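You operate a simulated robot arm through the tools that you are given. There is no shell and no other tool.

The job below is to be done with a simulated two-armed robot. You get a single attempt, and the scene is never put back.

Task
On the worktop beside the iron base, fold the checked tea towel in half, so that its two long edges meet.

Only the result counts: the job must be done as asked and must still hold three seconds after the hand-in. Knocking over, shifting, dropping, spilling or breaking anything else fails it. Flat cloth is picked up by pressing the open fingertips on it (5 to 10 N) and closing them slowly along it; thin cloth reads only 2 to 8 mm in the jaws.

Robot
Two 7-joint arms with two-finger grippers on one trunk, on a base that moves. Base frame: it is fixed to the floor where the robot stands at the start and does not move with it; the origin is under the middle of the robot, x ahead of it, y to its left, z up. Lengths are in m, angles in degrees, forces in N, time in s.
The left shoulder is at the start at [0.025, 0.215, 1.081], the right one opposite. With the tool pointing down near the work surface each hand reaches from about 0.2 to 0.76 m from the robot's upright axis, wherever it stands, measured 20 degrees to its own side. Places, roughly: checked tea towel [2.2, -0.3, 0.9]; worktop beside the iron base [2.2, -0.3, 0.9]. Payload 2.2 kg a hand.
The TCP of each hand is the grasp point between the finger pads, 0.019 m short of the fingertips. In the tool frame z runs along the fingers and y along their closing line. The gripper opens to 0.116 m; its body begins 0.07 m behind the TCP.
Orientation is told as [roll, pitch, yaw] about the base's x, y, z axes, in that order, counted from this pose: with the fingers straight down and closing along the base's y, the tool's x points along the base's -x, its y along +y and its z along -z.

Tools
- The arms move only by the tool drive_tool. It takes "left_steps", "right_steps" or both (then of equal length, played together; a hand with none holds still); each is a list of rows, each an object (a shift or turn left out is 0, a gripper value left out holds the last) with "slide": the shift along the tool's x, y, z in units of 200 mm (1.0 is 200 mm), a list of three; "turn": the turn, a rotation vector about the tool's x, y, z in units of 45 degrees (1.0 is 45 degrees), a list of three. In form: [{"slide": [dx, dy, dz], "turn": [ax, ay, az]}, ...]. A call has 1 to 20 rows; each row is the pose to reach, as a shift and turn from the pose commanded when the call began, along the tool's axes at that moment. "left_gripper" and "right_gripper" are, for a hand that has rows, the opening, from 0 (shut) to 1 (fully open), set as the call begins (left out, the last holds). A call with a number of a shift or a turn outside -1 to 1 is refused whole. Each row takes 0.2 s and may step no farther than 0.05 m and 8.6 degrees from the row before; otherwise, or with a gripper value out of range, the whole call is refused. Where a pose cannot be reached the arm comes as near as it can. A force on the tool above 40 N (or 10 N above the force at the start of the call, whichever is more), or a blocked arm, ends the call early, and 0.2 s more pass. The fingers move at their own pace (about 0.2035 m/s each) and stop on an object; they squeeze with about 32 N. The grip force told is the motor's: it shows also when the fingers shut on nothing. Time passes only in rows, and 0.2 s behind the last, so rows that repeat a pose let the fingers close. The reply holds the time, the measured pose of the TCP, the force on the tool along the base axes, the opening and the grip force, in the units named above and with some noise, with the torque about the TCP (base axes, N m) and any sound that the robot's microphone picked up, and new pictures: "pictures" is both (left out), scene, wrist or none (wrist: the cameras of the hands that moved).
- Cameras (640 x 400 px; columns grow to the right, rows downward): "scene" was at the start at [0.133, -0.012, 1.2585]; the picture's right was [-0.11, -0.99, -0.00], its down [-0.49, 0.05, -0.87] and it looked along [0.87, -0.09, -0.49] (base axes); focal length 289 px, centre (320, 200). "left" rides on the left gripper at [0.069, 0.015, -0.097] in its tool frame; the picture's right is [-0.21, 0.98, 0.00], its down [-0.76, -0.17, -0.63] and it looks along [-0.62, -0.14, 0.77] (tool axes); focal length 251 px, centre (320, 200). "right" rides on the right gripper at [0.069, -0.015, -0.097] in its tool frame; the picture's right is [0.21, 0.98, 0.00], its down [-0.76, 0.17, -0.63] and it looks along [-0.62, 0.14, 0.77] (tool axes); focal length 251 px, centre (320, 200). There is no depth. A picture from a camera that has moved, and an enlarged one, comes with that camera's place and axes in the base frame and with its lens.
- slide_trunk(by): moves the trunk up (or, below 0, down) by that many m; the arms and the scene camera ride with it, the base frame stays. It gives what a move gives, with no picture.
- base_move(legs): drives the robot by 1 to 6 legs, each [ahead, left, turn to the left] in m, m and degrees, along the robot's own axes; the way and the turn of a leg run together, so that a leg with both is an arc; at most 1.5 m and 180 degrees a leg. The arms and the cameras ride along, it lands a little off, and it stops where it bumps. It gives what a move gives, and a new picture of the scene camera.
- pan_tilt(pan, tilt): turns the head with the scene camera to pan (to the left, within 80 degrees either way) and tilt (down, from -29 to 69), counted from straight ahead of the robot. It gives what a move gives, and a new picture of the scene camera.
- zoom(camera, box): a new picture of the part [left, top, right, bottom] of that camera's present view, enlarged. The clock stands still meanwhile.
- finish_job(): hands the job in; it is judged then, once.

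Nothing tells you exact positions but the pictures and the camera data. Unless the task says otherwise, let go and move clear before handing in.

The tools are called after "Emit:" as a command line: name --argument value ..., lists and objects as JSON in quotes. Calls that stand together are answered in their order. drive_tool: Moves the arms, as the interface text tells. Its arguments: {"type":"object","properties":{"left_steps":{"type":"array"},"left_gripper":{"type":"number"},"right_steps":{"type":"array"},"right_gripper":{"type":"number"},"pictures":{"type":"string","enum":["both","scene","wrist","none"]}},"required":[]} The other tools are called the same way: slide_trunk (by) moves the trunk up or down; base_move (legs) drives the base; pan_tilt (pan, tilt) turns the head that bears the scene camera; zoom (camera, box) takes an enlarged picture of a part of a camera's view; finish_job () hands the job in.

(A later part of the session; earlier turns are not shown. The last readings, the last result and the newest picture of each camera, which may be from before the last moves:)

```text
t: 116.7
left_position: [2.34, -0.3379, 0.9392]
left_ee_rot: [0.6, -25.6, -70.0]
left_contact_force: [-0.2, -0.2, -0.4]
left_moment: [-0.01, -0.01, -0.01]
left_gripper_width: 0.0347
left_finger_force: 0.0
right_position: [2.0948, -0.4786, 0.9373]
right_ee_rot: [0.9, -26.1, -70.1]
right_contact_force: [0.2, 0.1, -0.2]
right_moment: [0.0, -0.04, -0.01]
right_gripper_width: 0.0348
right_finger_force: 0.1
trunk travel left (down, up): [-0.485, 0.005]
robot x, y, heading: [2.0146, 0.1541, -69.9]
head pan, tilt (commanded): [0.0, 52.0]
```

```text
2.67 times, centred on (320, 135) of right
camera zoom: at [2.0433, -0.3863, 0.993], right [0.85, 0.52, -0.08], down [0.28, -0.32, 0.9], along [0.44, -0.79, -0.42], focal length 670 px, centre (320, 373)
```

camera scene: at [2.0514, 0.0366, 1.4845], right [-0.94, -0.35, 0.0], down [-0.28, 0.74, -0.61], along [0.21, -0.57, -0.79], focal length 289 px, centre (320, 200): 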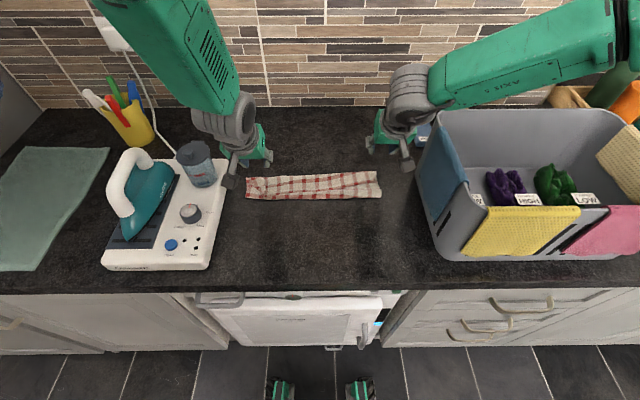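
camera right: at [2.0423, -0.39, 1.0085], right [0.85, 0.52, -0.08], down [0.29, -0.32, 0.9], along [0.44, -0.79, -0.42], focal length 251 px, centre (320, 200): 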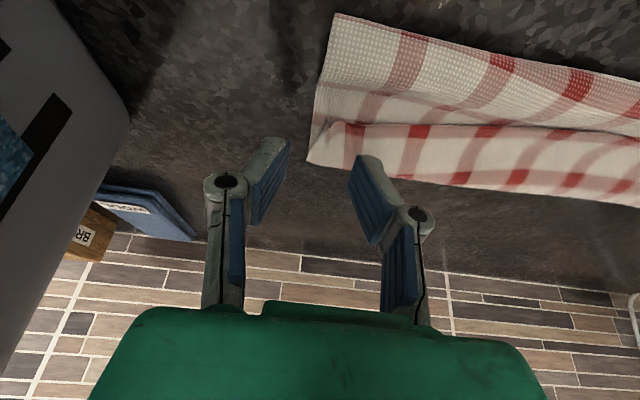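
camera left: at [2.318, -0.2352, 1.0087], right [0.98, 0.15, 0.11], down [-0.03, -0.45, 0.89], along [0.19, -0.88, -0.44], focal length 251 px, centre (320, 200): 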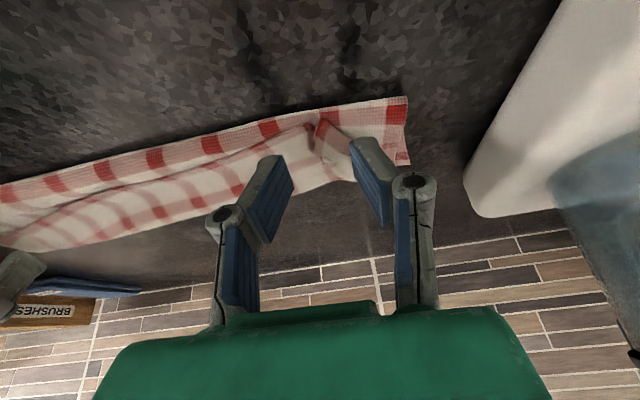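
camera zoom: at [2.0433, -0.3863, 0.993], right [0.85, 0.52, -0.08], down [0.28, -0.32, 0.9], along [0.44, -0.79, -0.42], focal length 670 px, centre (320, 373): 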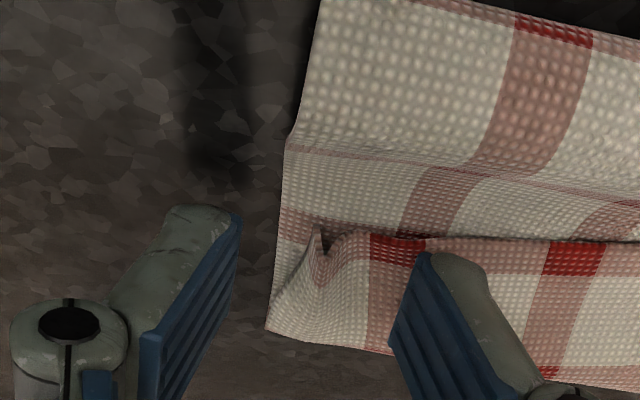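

Emit:
drive_tool --left_gripper 0.22 --right_gripper 0.22 --left_steps '[{"slide": [0.004, 0, 0.01]}]' --right_steps '[{"slide": [0.001, 0, 0.003]}]' --pictures "none"

Emit:
drive_tool --left_gripper 0.15 --right_gripper 0.15 --left_steps '[{"slide": [0, 0, 0]}]' --right_steps '[{"slide": [0, 0, 0]}]' --pictures "none"

Emit:
drive_tool --left_gripper 0.09 --right_gripper 0.09 --left_steps '[{"slide": [0, 0, 0]}]' --right_steps '[{"slide": [0, 0, 0]}]' --pictures "none"

Emit:
zoom --camera "left" --box '[220, 60, 460, 210]'

Emit:
zoom --camera "right" --box '[200, 60, 440, 210]'

```text
t: 117.1
left_position: [2.341, -0.3385, 0.935]
left_ee_rot: [0.7, -25.6, -70.0]
left_contact_force: [0.0, -0.1, 0.5]
left_moment: [0.01, 0.0, 0.0]
left_gripper_width: 0.0255
left_finger_force: 0.0
right_position: [2.0954, -0.4776, 0.9372]
right_ee_rot: [0.7, -26.0, -70.0]
right_contact_force: [-0.1, -0.5, 0.2]
right_moment: [0.0, -0.01, 0.01]
right_gripper_width: 0.0255
right_finger_force: 0.0
trunk travel left (down, up): [-0.485, 0.005]
robot x, y, heading: [2.0128, 0.1554, -69.4]
head pan, tilt (commanded): [0.0, 52.0]
```

```text
t: 117.5
left_position: [2.3408, -0.3377, 0.9362]
left_ee_rot: [0.7, -25.5, -70.0]
left_contact_force: [0.4, 0.2, 0.1]
left_moment: [-0.02, -0.02, -0.01]
left_gripper_width: 0.0168
left_finger_force: 0.0
right_position: [2.0946, -0.4775, 0.9374]
right_ee_rot: [0.7, -26.0, -70.0]
right_contact_force: [-0.7, 0.5, -0.5]
right_moment: [-0.01, 0.03, -0.04]
right_gripper_width: 0.0176
right_finger_force: 0.0
trunk travel left (down, up): [-0.485, 0.005]
robot x, y, heading: [2.0085, 0.1511, -69.4]
head pan, tilt (commanded): [0.0, 52.0]
```

```text
t: 117.9
left_position: [2.3405, -0.3388, 0.9359]
left_ee_rot: [0.7, -25.5, -70.0]
left_contact_force: [0.3, -0.5, 0.1]
left_moment: [0.02, 0.0, -0.02]
left_gripper_width: 0.0103
left_finger_force: 0.1
right_position: [2.0952, -0.4774, 0.9374]
right_ee_rot: [0.6, -26.1, -70.0]
right_contact_force: [-0.6, 0.5, 0.0]
right_moment: [0.04, -0.04, -0.01]
right_gripper_width: 0.0109
right_finger_force: 0.0
trunk travel left (down, up): [-0.485, 0.005]
robot x, y, heading: [2.0088, 0.1549, -69.7]
head pan, tilt (commanded): [0.0, 52.0]
```

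```text
2.67 times, centred on (340, 135) of left
camera zoom: at [2.317, -0.2352, 0.9925], right [0.98, 0.16, 0.1], down [-0.02, -0.45, 0.89], along [0.19, -0.88, -0.44], focal length 670 px, centre (267, 373)
```

zoom: 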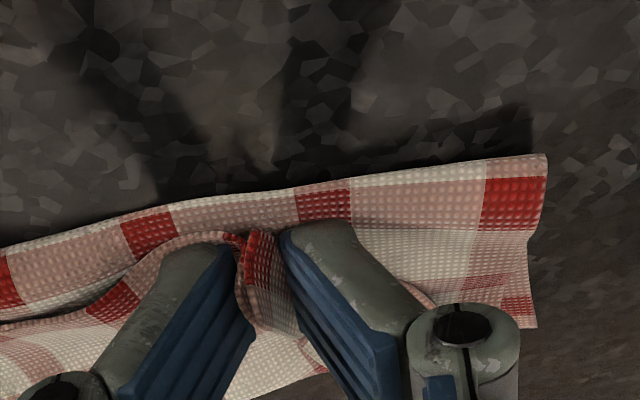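

```text
2.67 times, centred on (320, 135) of right
camera zoom: at [2.0438, -0.3856, 0.9918], right [0.85, 0.52, -0.08], down [0.29, -0.32, 0.9], along [0.44, -0.79, -0.42], focal length 670 px, centre (320, 373)
```

zoom: 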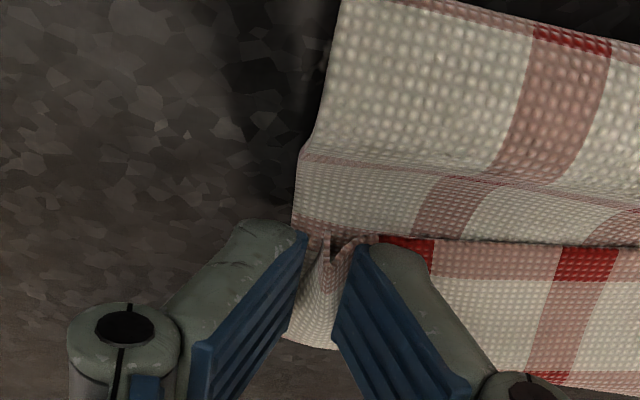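

Ridges captured on both sides; closing fully and lifting slightly.

Emit:
drive_tool --left_gripper 0.04 --right_gripper 0.04 --left_steps '[{"slide": [0, 0, 0]}]' --right_steps '[{"slide": [0, 0, 0]}]' --pictures "none"

Emit:
drive_tool --left_gripper 0 --right_gripper 0 --left_steps '[{"slide": [0, 0, 0]}, {"slide": [0, 0, 0]}]' --right_steps '[{"slide": [0, 0, 0]}, {"slide": [0, 0, 0]}]' --pictures "none"

Emit:
drive_tool --left_steps '[{"slide": [-0.03, 0, -0.045]}, {"slide": [-0.06, 0, -0.09]}]' --right_steps '[{"slide": [-0.03, 0, -0.045]}, {"slide": [-0.06, 0, -0.09]}]' --pictures "both"

Emit:
zoom --camera "scene" --box '[230, 130, 410, 230]'

```text
t: 118.3
left_position: [2.3407, -0.3379, 0.9375]
left_ee_rot: [0.7, -25.4, -70.0]
left_contact_force: [0.3, -0.4, 0.8]
left_moment: [-0.02, -0.03, 0.0]
left_gripper_width: 0.0049
left_finger_force: 0.2
right_position: [2.0947, -0.4773, 0.9368]
right_ee_rot: [0.7, -26.0, -70.1]
right_contact_force: [-0.5, -0.3, 0.3]
right_moment: [0.01, -0.01, 0.0]
right_gripper_width: 0.0055
right_finger_force: 0.3
trunk travel left (down, up): [-0.485, 0.005]
robot x, y, heading: [2.009, 0.1528, -69.4]
head pan, tilt (commanded): [0.0, 52.0]
```

```text
t: 118.9
left_position: [2.3402, -0.338, 0.9358]
left_ee_rot: [0.6, -25.5, -69.9]
left_contact_force: [-1.2, 0.5, 1.6]
left_moment: [-0.02, 0.0, -0.01]
left_gripper_width: 0.0035
left_finger_force: 31.9
right_position: [2.0951, -0.478, 0.9368]
right_ee_rot: [0.7, -26.1, -70.0]
right_contact_force: [0.1, 0.1, 0.0]
right_moment: [-0.02, 0.0, 0.01]
right_gripper_width: 0.003
right_finger_force: 32.0
trunk travel left (down, up): [-0.485, 0.005]
robot x, y, heading: [2.01, 0.1538, -69.3]
head pan, tilt (commanded): [0.0, 52.0]
```

```text
t: 119.5
left_position: [2.3403, -0.3406, 0.9578]
left_ee_rot: [0.8, -25.6, -70.0]
left_contact_force: [-0.5, 0.2, 0.6]
left_moment: [-0.01, 0.03, -0.01]
left_gripper_width: 0.0035
left_finger_force: 32.1
right_position: [2.0944, -0.4812, 0.9595]
right_ee_rot: [0.7, -26.1, -70.0]
right_contact_force: [1.0, 0.1, 0.5]
right_moment: [0.01, -0.01, -0.02]
right_gripper_width: 0.0029
right_finger_force: 31.9
trunk travel left (down, up): [-0.485, 0.005]
robot x, y, heading: [2.0118, 0.1536, -69.5]
head pan, tilt (commanded): [0.0, 52.0]
camera scene: at [2.0504, 0.0389, 1.4848], right [-0.94, -0.35, 0.0], down [-0.28, 0.74, -0.61], along [0.21, -0.57, -0.79], focal length 289 px, centre (320, 200)
camera right: at [2.0431, -0.3889, 1.0135], right [0.85, 0.52, -0.08], down [0.29, -0.32, 0.9], along [0.44, -0.79, -0.42], focal length 251 px, centre (320, 200)
camera left: at [2.3171, -0.2373, 1.0148], right [0.98, 0.16, 0.1], down [-0.02, -0.45, 0.89], along [0.19, -0.88, -0.44], focal length 251 px, centre (320, 200)
```

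scene: 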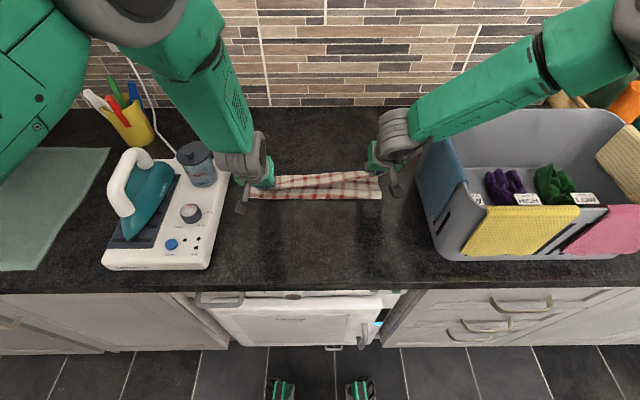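
right: 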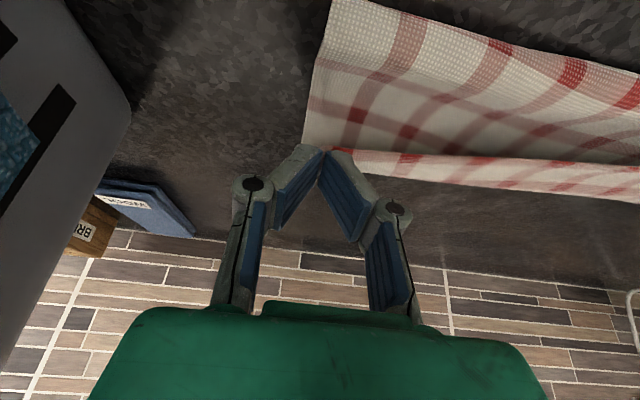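
left: 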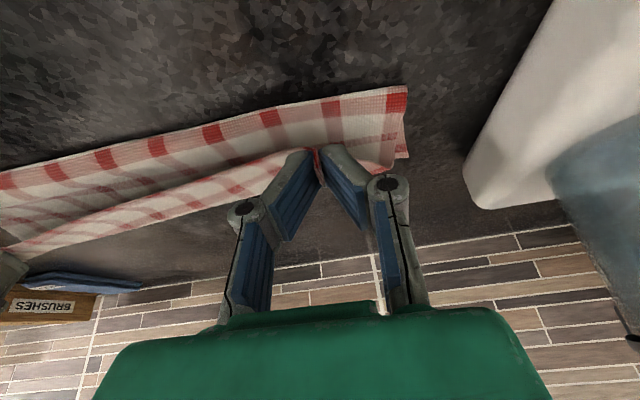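

```text
3.56 times, centred on (320, 180) of scene
camera zoom: at [2.0504, 0.0389, 1.4848], right [-0.94, -0.35, 0.0], down [-0.28, 0.74, -0.61], along [0.21, -0.57, -0.79], focal length 1026 px, centre (320, 271)
```

zoom: 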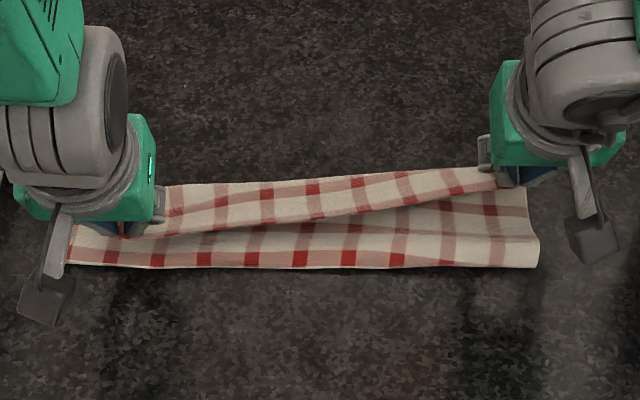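

Both hands hold the hem. Now I swing it up and toward me to unroll the turned strip and re-lay the bottom half.

Emit:
drive_tool --left_steps '[{"slide": [-0.043, 0.004, -0.08], "turn": [0, 0.08, 0]}, {"slide": [-0.07, 0.008, -0.18], "turn": [0, 0.191, 0]}, {"slide": [-0.035, 0.012, -0.265], "turn": [0, 0.302, 0]}, {"slide": [0.048, 0.016, -0.312], "turn": [0, 0.391, 0]}, {"slide": [0.146, 0.02, -0.326], "turn": [0, 0.48, 0]}, {"slide": [0.253, 0.02, -0.322], "turn": [0, 0.569, 0]}, {"slide": [0.369, 0.02, -0.311], "turn": [0, 0.569, 0]}]' --right_steps '[{"slide": [-0.012, -0.004, -0.085], "turn": [0, 0.091, 0]}, {"slide": [0.006, -0.008, -0.207], "turn": [0, 0.202, 0]}, {"slide": [0.086, -0.012, -0.314], "turn": [0, 0.313, 0]}, {"slide": [0.205, -0.016, -0.378], "turn": [0, 0.402, 0]}, {"slide": [0.335, -0.02, -0.407], "turn": [0, 0.491, 0]}, {"slide": [0.455, -0.02, -0.41], "turn": [0, 0.58, 0]}, {"slide": [0.58, -0.02, -0.403], "turn": [0, 0.58, 0]}]' --pictures "both"

Emit:
zoom --camera "scene" --box '[220, 140, 420, 260]'

```text
t: 121.1
left_position: [2.3095, -0.2529, 0.9823]
left_ee_rot: [0.6, 0.2, -69.7]
left_contact_force: [-1.2, -0.9, -1.1]
left_moment: [-0.03, -0.01, -0.02]
left_gripper_width: 0.0039
left_finger_force: 32.1
right_position: [2.0408, -0.3491, 0.9809]
right_ee_rot: [0.7, 0.0, -69.8]
right_contact_force: [1.1, 0.2, 0.3]
right_moment: [-0.05, -0.02, 0.03]
right_gripper_width: 0.0029
right_finger_force: 31.6
trunk travel left (down, up): [-0.485, 0.005]
robot x, y, heading: [2.0088, 0.156, -69.9]
head pan, tilt (commanded): [0.0, 52.0]
camera scene: at [2.0495, 0.0399, 1.4849], right [-0.94, -0.35, 0.0], down [-0.28, 0.74, -0.61], along [0.21, -0.57, -0.79], focal length 289 px, centre (320, 200)
camera right: at [2.0019, -0.2908, 1.0754], right [0.84, 0.54, 0.01], down [0.41, -0.66, 0.63], along [0.35, -0.53, -0.77], focal length 251 px, centre (320, 200)
camera left: at [2.2982, -0.1817, 1.079], right [0.99, 0.14, 0.01], down [0.1, -0.77, 0.63], along [0.1, -0.62, -0.78], focal length 251 px, centre (320, 200)
```

scene: 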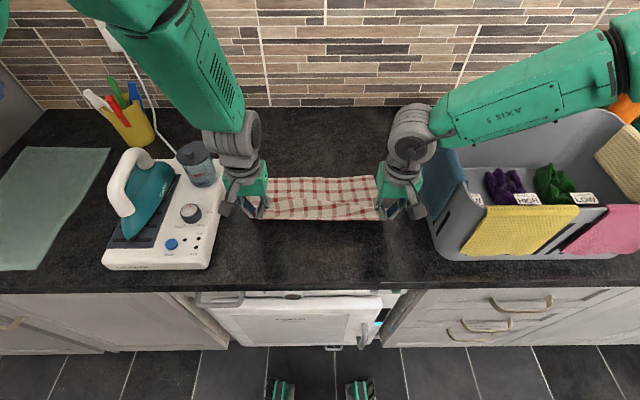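
right: 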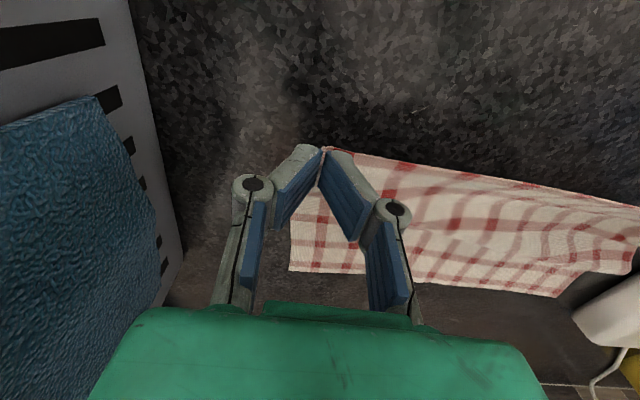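
left: 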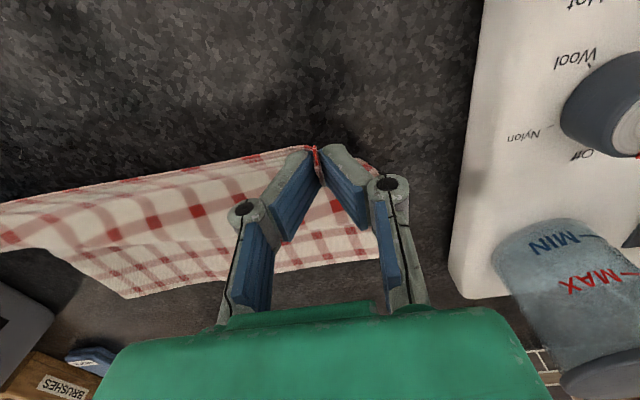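

```text
3.20 times, centred on (320, 200) of scene
camera zoom: at [2.0495, 0.0399, 1.4849], right [-0.94, -0.35, 0.0], down [-0.28, 0.74, -0.61], along [0.21, -0.57, -0.79], focal length 924 px, centre (320, 200)
```

zoom: 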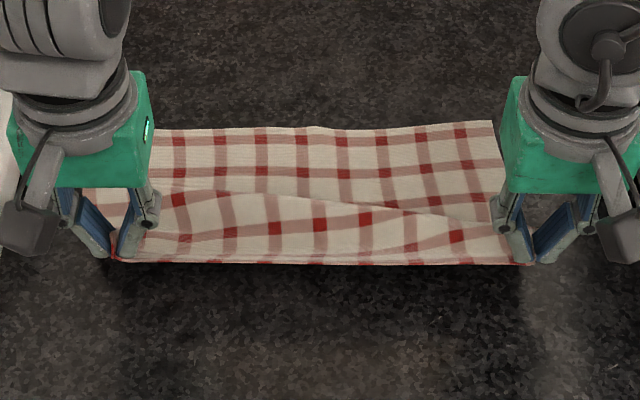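

The hem is now straight and taut between the hands and the bottom half is being re-laid (back edge ≈ 0.650 m, so midline ≈ 0.536 m). I'll lay the towel out fully flat toward me to remove wrinkles, keeping this good grip.

Emit:
drive_tool --left_steps '[{"slide": [0.075, 0, 0.05], "turn": [0, -0.11, 0]}, {"slide": [0.15, 0, 0.1], "turn": [0, -0.22, 0]}, {"slide": [0.225, 0, 0.16], "turn": [0, -0.33, 0]}, {"slide": [0.3, 0, 0.215], "turn": [0, -0.444, 0]}]' --right_steps '[{"slide": [0.075, 0, 0.05], "turn": [0, -0.11, 0]}, {"slide": [0.15, 0, 0.1], "turn": [0, -0.22, 0]}, {"slide": [0.225, 0, 0.16], "turn": [0, -0.33, 0]}, {"slide": [0.3, 0, 0.21], "turn": [0, -0.444, 0]}]' --pictures "both"

Emit:
zoom --camera "scene" --box '[220, 150, 420, 270]'

```text
t: 122.1
left_position: [2.2906, -0.1961, 0.9405]
left_ee_rot: [0.6, -20.0, -69.7]
left_contact_force: [-0.5, -0.2, 0.7]
left_moment: [-0.02, 0.02, 0.02]
left_gripper_width: 0.0037
left_finger_force: 32.0
right_position: [2.0233, -0.2934, 0.9393]
right_ee_rot: [0.7, -20.0, -70.0]
right_contact_force: [0.0, 1.3, 0.4]
right_moment: [-0.01, 0.0, -0.04]
right_gripper_width: 0.0028
right_finger_force: 32.2
trunk travel left (down, up): [-0.485, 0.005]
robot x, y, heading: [2.013, 0.1534, -69.3]
head pan, tilt (commanded): [0.0, 52.0]
camera scene: at [2.05, 0.0403, 1.4849], right [-0.94, -0.35, 0.0], down [-0.28, 0.74, -0.61], along [0.21, -0.57, -0.79], focal length 289 px, centre (320, 200)
camera right: at [1.9741, -0.2075, 1.0041], right [0.85, 0.53, -0.06], down [0.32, -0.41, 0.86], along [0.43, -0.74, -0.51], focal length 251 px, centre (320, 200)
camera left: at [2.2694, -0.0993, 1.0061], right [0.98, 0.15, 0.08], down [0.01, -0.52, 0.85], along [0.17, -0.84, -0.52], focal length 251 px, centre (320, 200)
```

scene: 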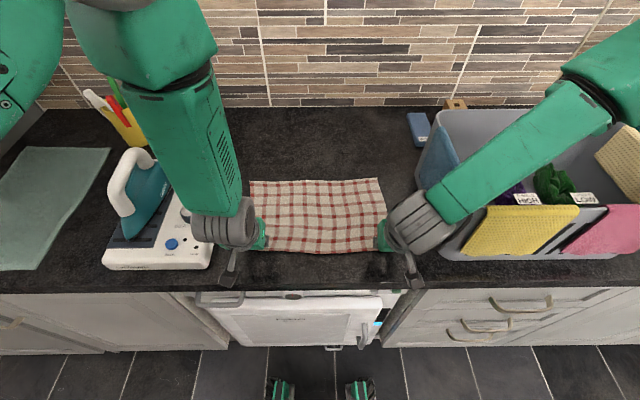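
right: 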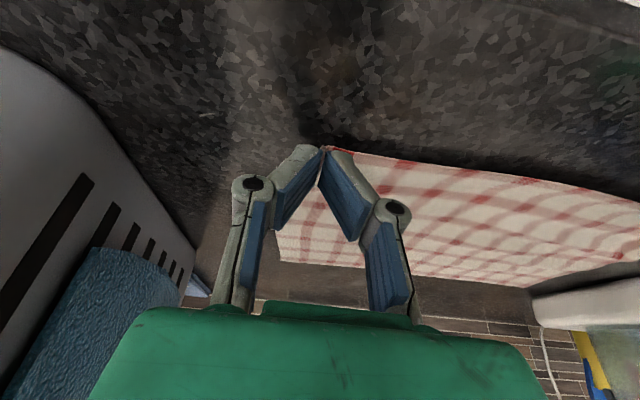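
left: 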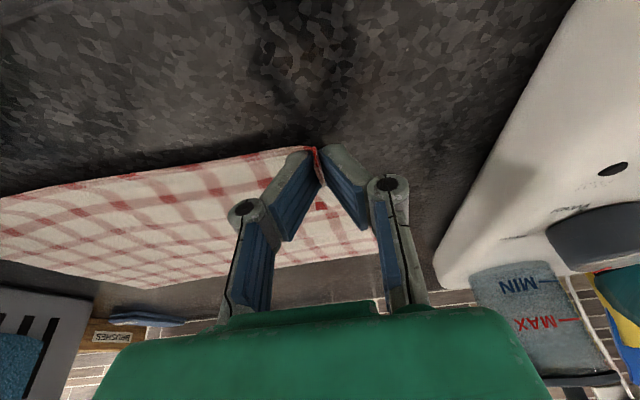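

```text
3.20 times, centred on (320, 210) of scene
camera zoom: at [2.05, 0.0403, 1.4849], right [-0.94, -0.35, 0.0], down [-0.28, 0.74, -0.61], along [0.21, -0.57, -0.79], focal length 924 px, centre (320, 168)
```

zoom: 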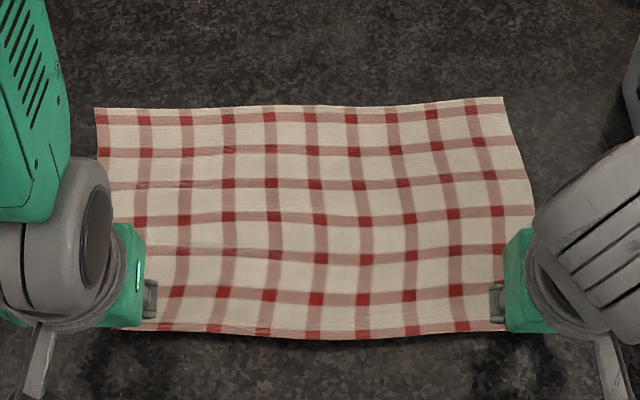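

The towel is flat again with the hem still held. Now I repeat the fold, rotating the hands from −20° to +5° as they go over, keeping it nearly taut.

Emit:
drive_tool --left_steps '[{"slide": [-0.046, 0.002, -0.094], "turn": [0, 0.044, 0]}, {"slide": [-0.131, 0.004, -0.171], "turn": [0, 0.111, 0]}, {"slide": [-0.236, 0.006, -0.213], "turn": [0, 0.178, 0]}, {"slide": [-0.351, 0.008, -0.225], "turn": [0, 0.244, 0]}, {"slide": [-0.468, 0.008, -0.215], "turn": [0, 0.311, 0]}, {"slide": [-0.579, 0.008, -0.186], "turn": [0, 0.378, 0]}, {"slide": [-0.675, 0.008, -0.146], "turn": [0, 0.444, 0]}, {"slide": [-0.756, 0.008, -0.095], "turn": [0, 0.5, 0]}, {"slide": [-0.825, 0.008, -0.043], "turn": [0, 0.556, 0]}]' --right_steps '[{"slide": [-0.062, -0.002, -0.095], "turn": [0, 0.044, 0]}, {"slide": [-0.166, -0.004, -0.165], "turn": [0, 0.111, 0]}, {"slide": [-0.285, -0.006, -0.202], "turn": [0, 0.178, 0]}, {"slide": [-0.409, -0.008, -0.21], "turn": [0, 0.244, 0]}, {"slide": [-0.531, -0.008, -0.199], "turn": [0, 0.311, 0]}, {"slide": [-0.647, -0.008, -0.168], "turn": [0, 0.378, 0]}, {"slide": [-0.747, -0.008, -0.126], "turn": [0, 0.444, 0]}, {"slide": [-0.828, -0.008, -0.075], "turn": [0, 0.5, 0]}, {"slide": [-0.897, -0.008, -0.023], "turn": [0, 0.556, 0]}]' --pictures "both"

Emit:
zoom --camera "scene" --box '[230, 140, 410, 240]'

Emit:
zoom --camera "left" --box '[0, 20, 400, 260]'

```text
t: 124.1
left_position: [2.3468, -0.3395, 1.0022]
left_ee_rot: [0.6, 5.3, -69.6]
left_contact_force: [-2.5, -1.9, -0.8]
left_moment: [-0.05, 0.1, 0.01]
left_gripper_width: 0.0035
left_finger_force: 32.4
right_position: [2.0799, -0.453, 1.0015]
right_ee_rot: [0.7, 5.3, -69.6]
right_contact_force: [2.9, 0.6, 0.3]
right_moment: [0.04, -0.07, 0.01]
right_gripper_width: 0.0026
right_finger_force: 31.7
trunk travel left (down, up): [-0.485, 0.005]
robot x, y, heading: [2.0144, 0.1538, -70.0]
head pan, tilt (commanded): [0.0, 52.0]
camera scene: at [2.0528, 0.0358, 1.4844], right [-0.94, -0.35, 0.0], down [-0.28, 0.74, -0.61], along [0.21, -0.57, -0.79], focal length 289 px, centre (320, 200)
camera right: at [2.0431, -0.4027, 1.1022], right [0.84, 0.54, 0.03], down [0.43, -0.71, 0.56], along [0.33, -0.46, -0.83], focal length 251 px, centre (320, 200)
camera left: at [2.3382, -0.2769, 1.104], right [0.99, 0.14, -0.01], down [0.12, -0.82, 0.56], along [0.07, -0.55, -0.83], focal length 251 px, centre (320, 200)
```

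scene: 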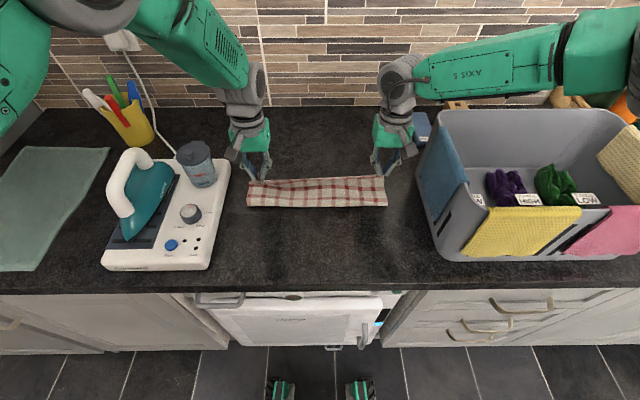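
right: 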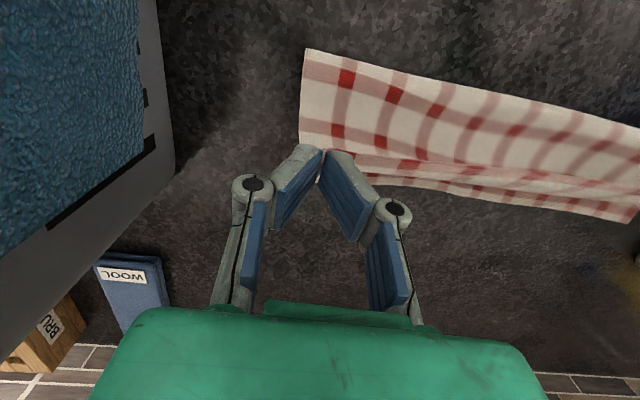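
left: 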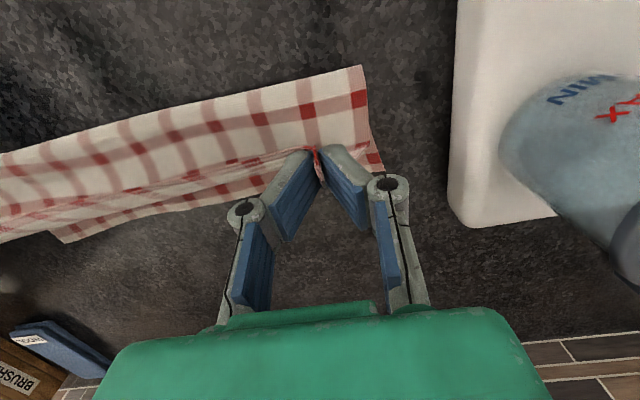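

```text
3.56 times, centred on (320, 190) of scene
camera zoom: at [2.0528, 0.0358, 1.4844], right [-0.94, -0.35, 0.0], down [-0.28, 0.74, -0.61], along [0.21, -0.57, -0.79], focal length 1026 px, centre (320, 236)
```

zoom: 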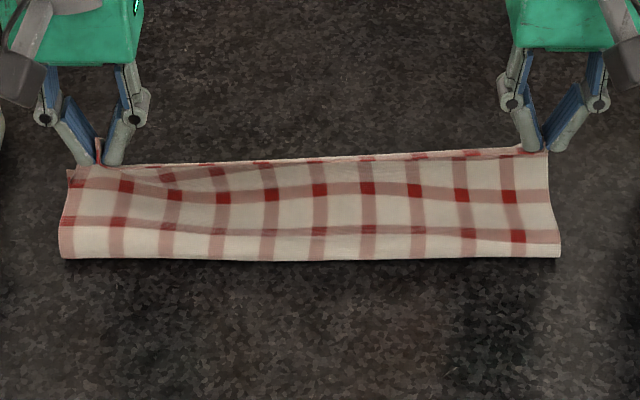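

```text
1.60 times, centred on (200, 140) of left
camera zoom: at [2.3382, -0.2769, 1.104], right [0.99, 0.14, -0.01], down [0.12, -0.82, 0.56], along [0.07, -0.55, -0.83], focal length 402 px, centre (512, 296)
```

zoom: 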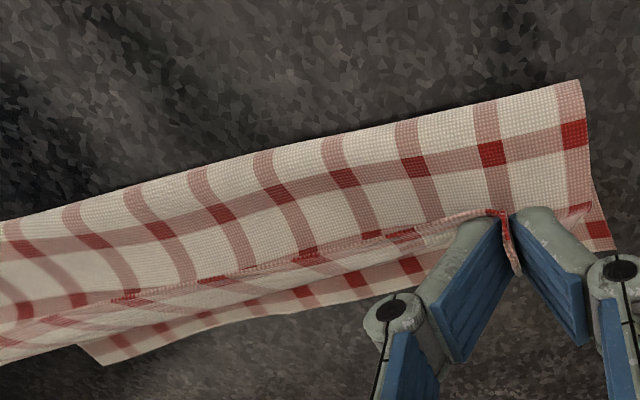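

This is the good, steep pose with the hem upright, but counting check lines the crease is ~1.8 cm too far. I'll retreat and come over again with a lower arc so less of the bottom peels up.

Emit:
drive_tool --left_steps '[{"slide": [0.154, 0, 0.04], "turn": [0, -0.118, 0]}, {"slide": [0.303, -0.003, 0.103], "turn": [0, -0.184, 0]}, {"slide": [0.452, -0.005, 0.168], "turn": [0, -0.251, 0]}, {"slide": [0.603, -0.005, 0.222], "turn": [0, -0.34, 0]}, {"slide": [0.603, -0.005, 0.222], "turn": [0, -0.34, 0]}, {"slide": [0.504, -0.005, 0.173], "turn": [0, -0.296, 0]}, {"slide": [0.403, -0.005, 0.133], "turn": [0, -0.229, 0]}, {"slide": [0.3, -0.005, 0.113], "turn": [0, -0.162, 0]}, {"slide": [0.198, -0.005, 0.104], "turn": [0, -0.118, 0]}, {"slide": [0.12, -0.005, 0.097], "turn": [0, -0.051, 0]}, {"slide": [0.041, -0.005, 0.089], "turn": [0, 0.016, 0]}]' --right_steps '[{"slide": [0.154, 0, 0.04], "turn": [0, -0.118, 0]}, {"slide": [0.303, 0.003, 0.103], "turn": [0, -0.184, 0]}, {"slide": [0.452, 0.005, 0.168], "turn": [0, -0.251, 0]}, {"slide": [0.603, 0.005, 0.222], "turn": [0, -0.34, 0]}, {"slide": [0.603, 0.005, 0.222], "turn": [0, -0.34, 0]}, {"slide": [0.504, 0.005, 0.173], "turn": [0, -0.296, 0]}, {"slide": [0.403, 0.005, 0.133], "turn": [0, -0.229, 0]}, {"slide": [0.3, 0.005, 0.113], "turn": [0, -0.162, 0]}, {"slide": [0.198, 0.005, 0.104], "turn": [0, -0.118, 0]}, {"slide": [0.12, 0.005, 0.097], "turn": [0, -0.051, 0]}, {"slide": [0.041, 0.005, 0.089], "turn": [0, 0.016, 0]}]' --pictures "none"

Emit:
zoom --camera "scene" --box '[230, 140, 410, 240]'

Emit:
zoom --camera "left" --box '[0, 20, 400, 260]'

Emit:
zoom --camera "right" --box '[240, 20, 640, 260]'

```text
t: 126.5
left_position: [2.3407, -0.3325, 0.9876]
left_ee_rot: [0.7, 6.0, -69.7]
left_contact_force: [-0.7, -0.4, -0.9]
left_moment: [-0.01, 0.05, 0.03]
left_gripper_width: 0.0036
left_finger_force: 32.0
right_position: [2.0769, -0.4419, 0.9865]
right_ee_rot: [0.7, 5.9, -69.6]
right_contact_force: [0.3, 1.5, -0.1]
right_moment: [-0.01, 0.01, 0.02]
right_gripper_width: 0.0027
right_finger_force: 31.5
trunk travel left (down, up): [-0.485, 0.005]
robot x, y, heading: [2.0092, 0.1554, -69.5]
head pan, tilt (commanded): [0.0, 52.0]
```

```text
3.56 times, centred on (320, 190) of scene
camera zoom: at [2.052, 0.036, 1.4844], right [-0.94, -0.35, 0.0], down [-0.28, 0.74, -0.61], along [0.21, -0.57, -0.79], focal length 1026 px, centre (320, 236)
```

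zoom: 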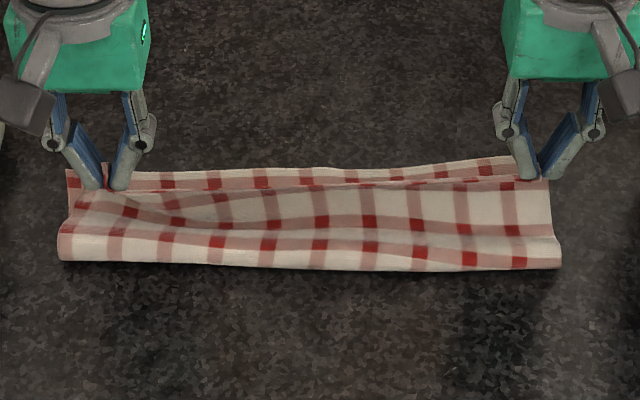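

```text
1.60 times, centred on (200, 140) of left
camera zoom: at [2.3332, -0.2723, 1.0889], right [0.99, 0.14, -0.01], down [0.12, -0.83, 0.55], along [0.07, -0.54, -0.84], focal length 402 px, centre (512, 296)
```

zoom: 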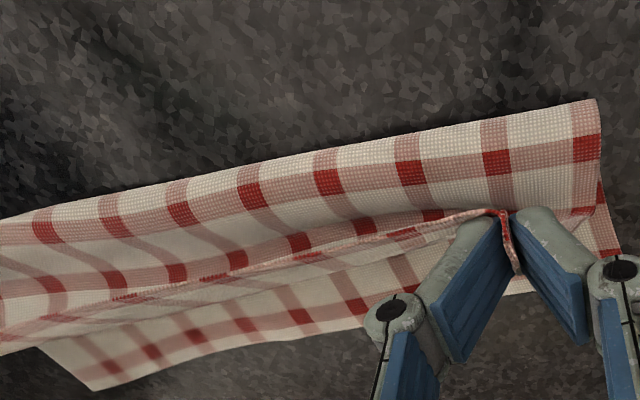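

```text
1.60 times, centred on (440, 140) of right
camera zoom: at [2.0408, -0.3937, 1.0873], right [0.84, 0.54, 0.03], down [0.43, -0.71, 0.55], along [0.32, -0.45, -0.83], focal length 402 px, centre (128, 296)
```

zoom: 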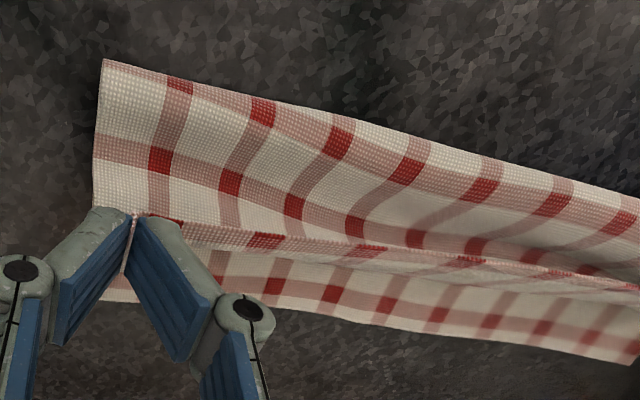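

The crease is now at the midline (L4 line right at the fold). I'll move outward along ~45° to take up the slack before releasing.

Emit:
drive_tool --left_steps '[{"slide": [-0.035, 0.003, -0.024]}, {"slide": [-0.07, 0.005, -0.048]}, {"slide": [-0.103, 0.005, -0.071]}]' --right_steps '[{"slide": [-0.035, -0.003, -0.024]}, {"slide": [-0.07, -0.005, -0.048]}, {"slide": [-0.103, -0.005, -0.071]}]' --pictures "none"

Emit:
zoom --camera "scene" --box '[230, 140, 410, 240]'

Emit:
zoom --camera "left" --box '[0, 20, 400, 260]'

```text
t: 127.3
left_position: [2.3497, -0.3522, 0.9993]
left_ee_rot: [0.7, 5.9, -69.7]
left_contact_force: [-2.3, -0.9, -0.3]
left_moment: [-0.02, 0.06, 0.05]
left_gripper_width: 0.0033
left_finger_force: 31.9
right_position: [2.0811, -0.4634, 0.9978]
right_ee_rot: [0.7, 5.9, -69.6]
right_contact_force: [1.5, 1.2, -0.3]
right_moment: [0.0, -0.05, 0.02]
right_gripper_width: 0.0029
right_finger_force: 31.7
trunk travel left (down, up): [-0.485, 0.005]
robot x, y, heading: [2.0084, 0.1534, -69.4]
head pan, tilt (commanded): [0.0, 52.0]
```

```text
3.56 times, centred on (320, 190) of scene
camera zoom: at [2.051, 0.0378, 1.4847], right [-0.94, -0.35, 0.0], down [-0.28, 0.74, -0.61], along [0.21, -0.57, -0.79], focal length 1026 px, centre (320, 236)
```

zoom: 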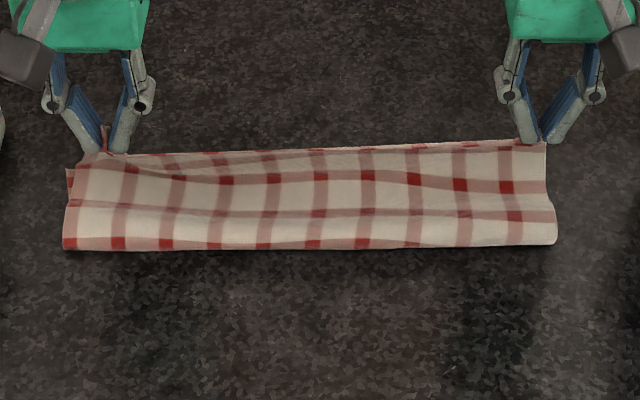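

```text
1.60 times, centred on (200, 140) of left
camera zoom: at [2.3414, -0.2909, 1.1017], right [0.99, 0.14, -0.01], down [0.12, -0.83, 0.55], along [0.07, -0.55, -0.84], focal length 402 px, centre (512, 296)
```

zoom: 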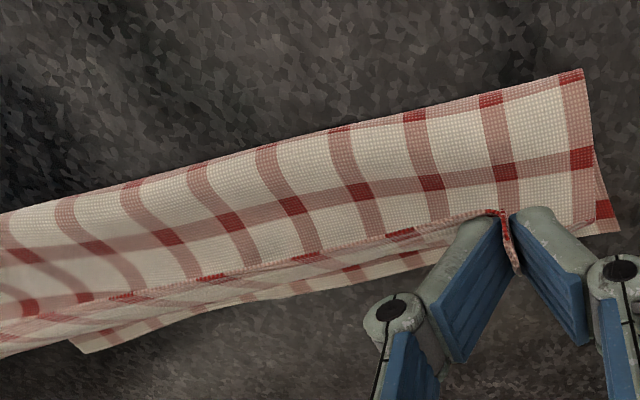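

Pulling outward peeled the bottom up again. I'll repeat the low arc back to the midline state, and there tilt the hands to about +20° (within reach now) so the hem points up/over, then release.

Emit:
drive_tool --left_steps '[{"slide": [0.192, -0.002, 0.042], "turn": [0, -0.131, 0]}, {"slide": [0.366, -0.005, 0.1], "turn": [0, -0.198, 0]}, {"slide": [0.514, -0.005, 0.166], "turn": [0, -0.264, 0]}, {"slide": [0.688, -0.005, 0.234], "turn": [0, -0.353, 0]}, {"slide": [0.688, -0.005, 0.234], "turn": [0, -0.353, 0]}, {"slide": [0.59, -0.005, 0.184], "turn": [0, -0.309, 0]}, {"slide": [0.465, -0.005, 0.136], "turn": [0, -0.242, 0]}, {"slide": [0.363, -0.005, 0.115], "turn": [0, -0.176, 0]}, {"slide": [0.261, -0.005, 0.105], "turn": [0, -0.131, 0]}, {"slide": [0.171, -0.005, 0.095], "turn": [0, -0.042, 0]}, {"slide": [0.102, -0.005, 0.088], "turn": [0, 0.047, 0]}, {"slide": [0.094, -0.005, 0.089], "turn": [0, 0.18, 0]}, {"slide": [0.086, -0.005, 0.09], "turn": [0, 0.313, 0]}]' --right_steps '[{"slide": [0.192, 0.002, 0.042], "turn": [0, -0.131, 0]}, {"slide": [0.366, 0.005, 0.1], "turn": [0, -0.198, 0]}, {"slide": [0.514, 0.005, 0.166], "turn": [0, -0.264, 0]}, {"slide": [0.688, 0.005, 0.234], "turn": [0, -0.353, 0]}, {"slide": [0.688, 0.005, 0.234], "turn": [0, -0.353, 0]}, {"slide": [0.59, 0.005, 0.184], "turn": [0, -0.309, 0]}, {"slide": [0.465, 0.005, 0.136], "turn": [0, -0.242, 0]}, {"slide": [0.363, 0.005, 0.115], "turn": [0, -0.176, 0]}, {"slide": [0.261, 0.005, 0.105], "turn": [0, -0.131, 0]}, {"slide": [0.171, 0.005, 0.095], "turn": [0, -0.042, 0]}, {"slide": [0.102, 0.005, 0.088], "turn": [0, 0.047, 0]}, {"slide": [0.094, 0.005, 0.089], "turn": [0, 0.18, 0]}, {"slide": [0.086, 0.005, 0.09], "turn": [0, 0.313, 0]}]' --pictures "both"

Emit:
zoom --camera "scene" --box '[230, 140, 410, 240]'

Emit:
zoom --camera "left" --box '[0, 20, 400, 260]'

```text
t: 130.1
left_position: [2.342, -0.3325, 0.9828]
left_ee_rot: [0.6, 20.2, -69.5]
left_contact_force: [0.6, -0.3, -0.4]
left_moment: [-0.01, 0.06, 0.04]
left_gripper_width: 0.0036
left_finger_force: 32.0
right_position: [2.0795, -0.4457, 0.9794]
right_ee_rot: [0.6, 20.1, -69.6]
right_contact_force: [0.8, -0.5, 0.2]
right_moment: [-0.04, 0.01, 0.03]
right_gripper_width: 0.0029
right_finger_force: 32.3
trunk travel left (down, up): [-0.485, 0.005]
robot x, y, heading: [2.0134, 0.1534, -69.6]
head pan, tilt (commanded): [0.0, 52.0]
camera scene: at [2.0531, 0.036, 1.4844], right [-0.94, -0.35, 0.0], down [-0.28, 0.74, -0.61], along [0.21, -0.57, -0.79], focal length 289 px, centre (320, 200)
camera right: at [2.0527, -0.4208, 1.0927], right [0.85, 0.53, 0.09], down [0.47, -0.81, 0.34], along [0.25, -0.24, -0.94], focal length 251 px, centre (320, 200)
camera left: at [2.3427, -0.2984, 1.0954], right [0.99, 0.15, -0.06], down [0.16, -0.93, 0.33], along [-0.01, -0.34, -0.94], focal length 251 px, centre (320, 200)
```

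scene: 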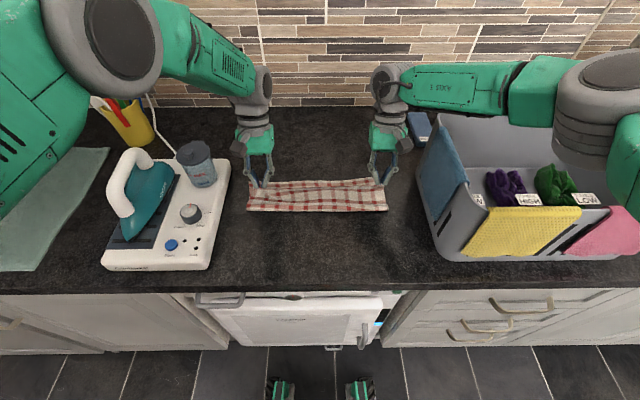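
right: 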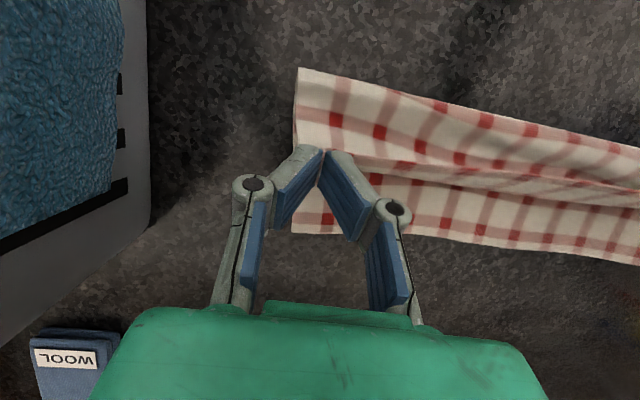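
left: 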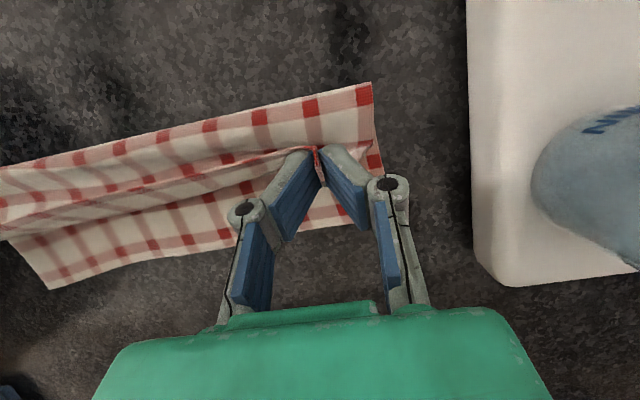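

```text
3.56 times, centred on (320, 190) of scene
camera zoom: at [2.0531, 0.036, 1.4844], right [-0.94, -0.35, 0.0], down [-0.28, 0.74, -0.61], along [0.21, -0.57, -0.79], focal length 1026 px, centre (320, 236)
```

zoom: 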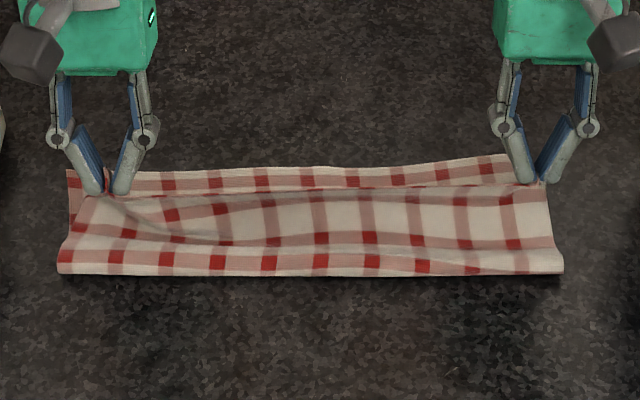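

```text
1.60 times, centred on (200, 140) of left
camera zoom: at [2.3427, -0.2984, 1.0954], right [0.99, 0.15, -0.06], down [0.16, -0.93, 0.33], along [-0.01, -0.34, -0.94], focal length 402 px, centre (512, 296)
```

zoom: 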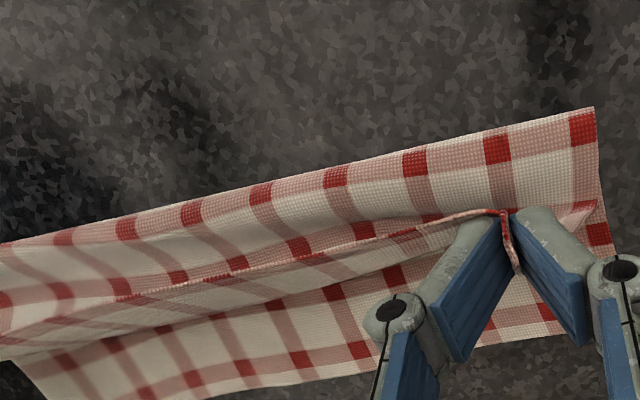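

Within reach and the crease looks right, but the hem still curls back slightly. I'll gain reach by moving the base 3 cm closer (hands compensated), so I can tilt further to ~35° before releasing.

Emit:
drive_tool --left_steps '[{"slide": [0.07, 0, 0.026]}, {"slide": [0.141, 0, 0.051]}]' --right_steps '[{"slide": [0.07, 0, 0.026]}, {"slide": [0.141, 0, 0.051]}]' --pictures "none"

Emit:
base_move --legs '[[0.03, 0, 0]]'

```text
t: 130.7
left_position: [2.3299, -0.3038, 0.983]
left_ee_rot: [0.6, 19.9, -69.5]
left_contact_force: [-0.5, -0.7, 0.3]
left_moment: [-0.03, 0.03, 0.06]
left_gripper_width: 0.0038
left_finger_force: 32.0
right_position: [2.065, -0.4167, 0.9801]
right_ee_rot: [0.8, 19.9, -69.7]
right_contact_force: [0.9, 0.7, 0.1]
right_moment: [-0.02, -0.03, -0.01]
right_gripper_width: 0.0026
right_finger_force: 31.5
trunk travel left (down, up): [-0.485, 0.005]
robot x, y, heading: [2.0078, 0.1553, -69.3]
head pan, tilt (commanded): [0.0, 52.0]
```

```text
t: 131.5
left_position: [2.3399, -0.3286, 0.9856]
left_ee_rot: [0.6, 19.7, -69.6]
left_contact_force: [-0.4, -1.3, -0.2]
left_moment: [-0.05, 0.01, 0.01]
left_gripper_width: 0.0035
left_finger_force: 32.7
right_position: [2.0738, -0.4404, 0.9839]
right_ee_rot: [0.7, 19.6, -69.4]
right_contact_force: [0.1, 0.3, 0.9]
right_moment: [0.0, -0.03, -0.03]
right_gripper_width: 0.0024
right_finger_force: 31.2
trunk travel left (down, up): [-0.485, 0.005]
robot x, y, heading: [2.0207, 0.1192, -69.6]
head pan, tilt (commanded): [0.0, 52.0]
camera scene: at [2.0578, 0.0154, 1.4854], right [-0.94, -0.35, 0.0], down [-0.27, 0.74, -0.62], along [0.22, -0.58, -0.79], focal length 289 px, centre (320, 200)
```

scene: 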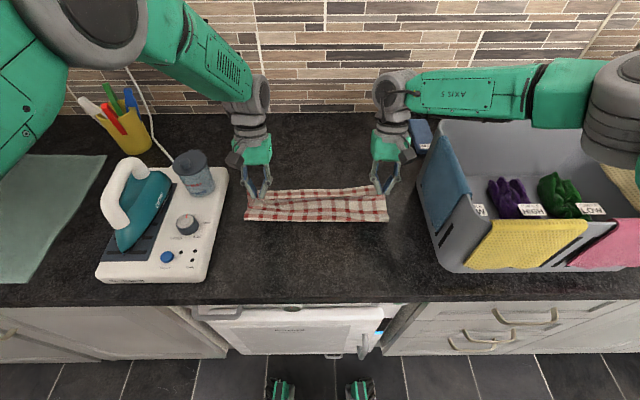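

Emit:
drive_tool --left_steps '[{"slide": [-0.026, 0, -0.004], "turn": [0, 0.113, 0]}, {"slide": [-0.052, 0, -0.008], "turn": [0, 0.226, 0]}, {"slide": [-0.078, 0, -0.012], "turn": [0, 0.34, 0]}]' --right_steps '[{"slide": [-0.026, 0, -0.004], "turn": [0, 0.113, 0]}, {"slide": [-0.052, 0, -0.008], "turn": [0, 0.226, 0]}, {"slide": [-0.078, 0, -0.012], "turn": [0, 0.34, 0]}]' --pictures "both"

Emit:
zoom --camera "scene" --box '[230, 150, 410, 250]'

Emit:
zoom --camera "left" --box '[0, 40, 400, 280]'

```text
t: 132.3
left_position: [2.3494, -0.346, 0.9791]
left_ee_rot: [0.7, 35.2, -69.4]
left_contact_force: [-0.5, -1.1, -1.0]
left_moment: [-0.03, 0.02, 0.05]
left_gripper_width: 0.0036
left_finger_force: 32.0
right_position: [2.0884, -0.4587, 0.9787]
right_ee_rot: [0.8, 35.2, -69.2]
right_contact_force: [0.5, -0.1, -0.6]
right_moment: [0.03, -0.02, 0.02]
right_gripper_width: 0.0026
right_finger_force: 32.4
trunk travel left (down, up): [-0.485, 0.005]
robot x, y, heading: [2.019, 0.1249, -69.8]
head pan, tilt (commanded): [0.0, 52.0]
camera scene: at [2.0659, 0.0076, 1.4843], right [-0.94, -0.35, 0.0], down [-0.28, 0.74, -0.61], along [0.21, -0.57, -0.79], focal length 289 px, centre (320, 200)
camera right: at [2.0719, -0.4648, 1.0957], right [0.85, 0.5, 0.13], down [0.5, -0.86, 0.08], along [0.16, 0.0, -0.99], focal length 251 px, centre (320, 200)
camera left: at [2.3614, -0.3396, 1.0977], right [0.98, 0.17, -0.11], down [0.18, -0.98, 0.08], along [-0.1, -0.1, -0.99], focal length 251 px, centre (320, 200)
```

scene: 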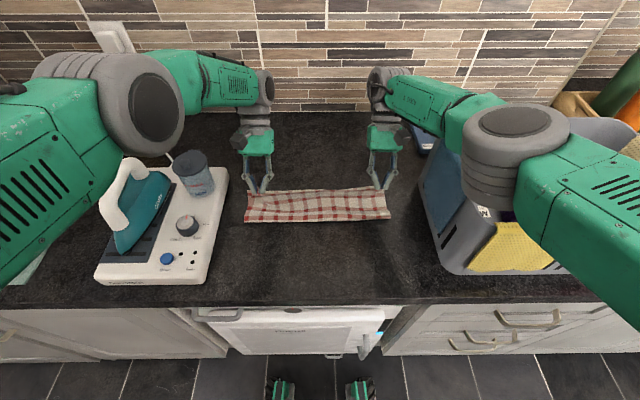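
right: 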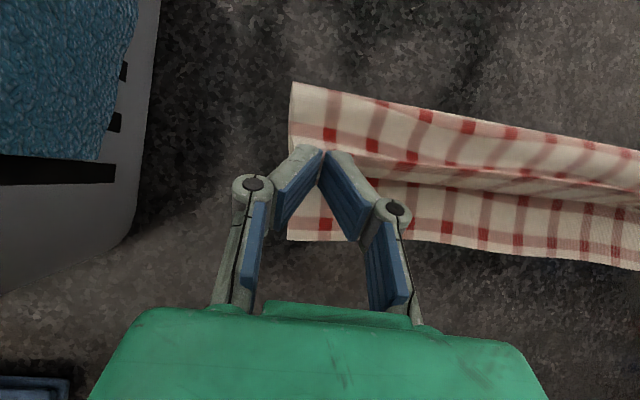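
left: 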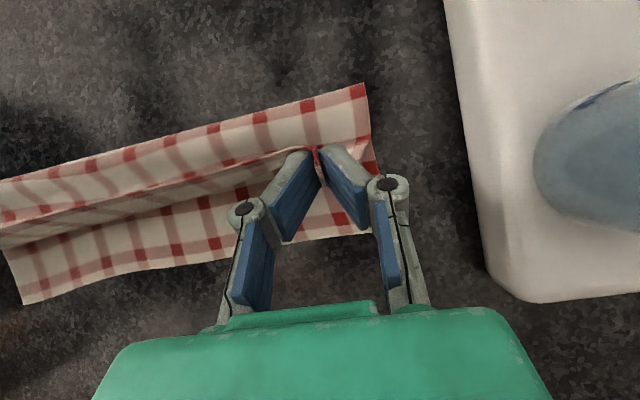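

```text
3.56 times, centred on (320, 200) of scene
camera zoom: at [2.0659, 0.0076, 1.4843], right [-0.94, -0.35, 0.0], down [-0.28, 0.74, -0.61], along [0.21, -0.57, -0.79], focal length 1026 px, centre (320, 200)
```

zoom: 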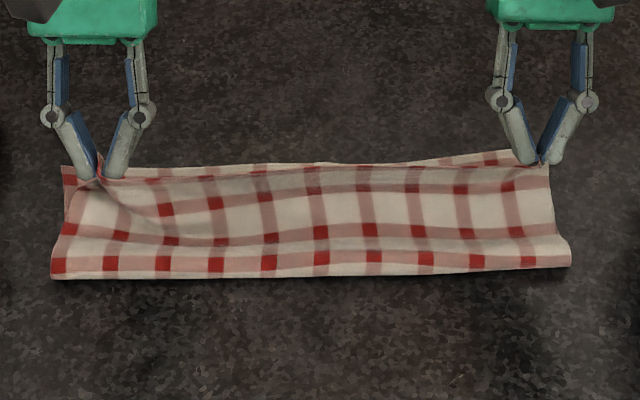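

```text
1.60 times, centred on (200, 160) of left
camera zoom: at [2.3614, -0.3396, 1.0977], right [0.98, 0.17, -0.11], down [0.18, -0.98, 0.08], along [-0.1, -0.1, -0.99], focal length 402 px, centre (512, 264)
```

zoom: 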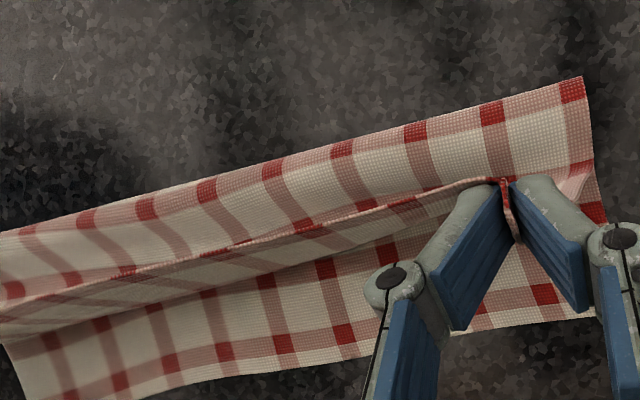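

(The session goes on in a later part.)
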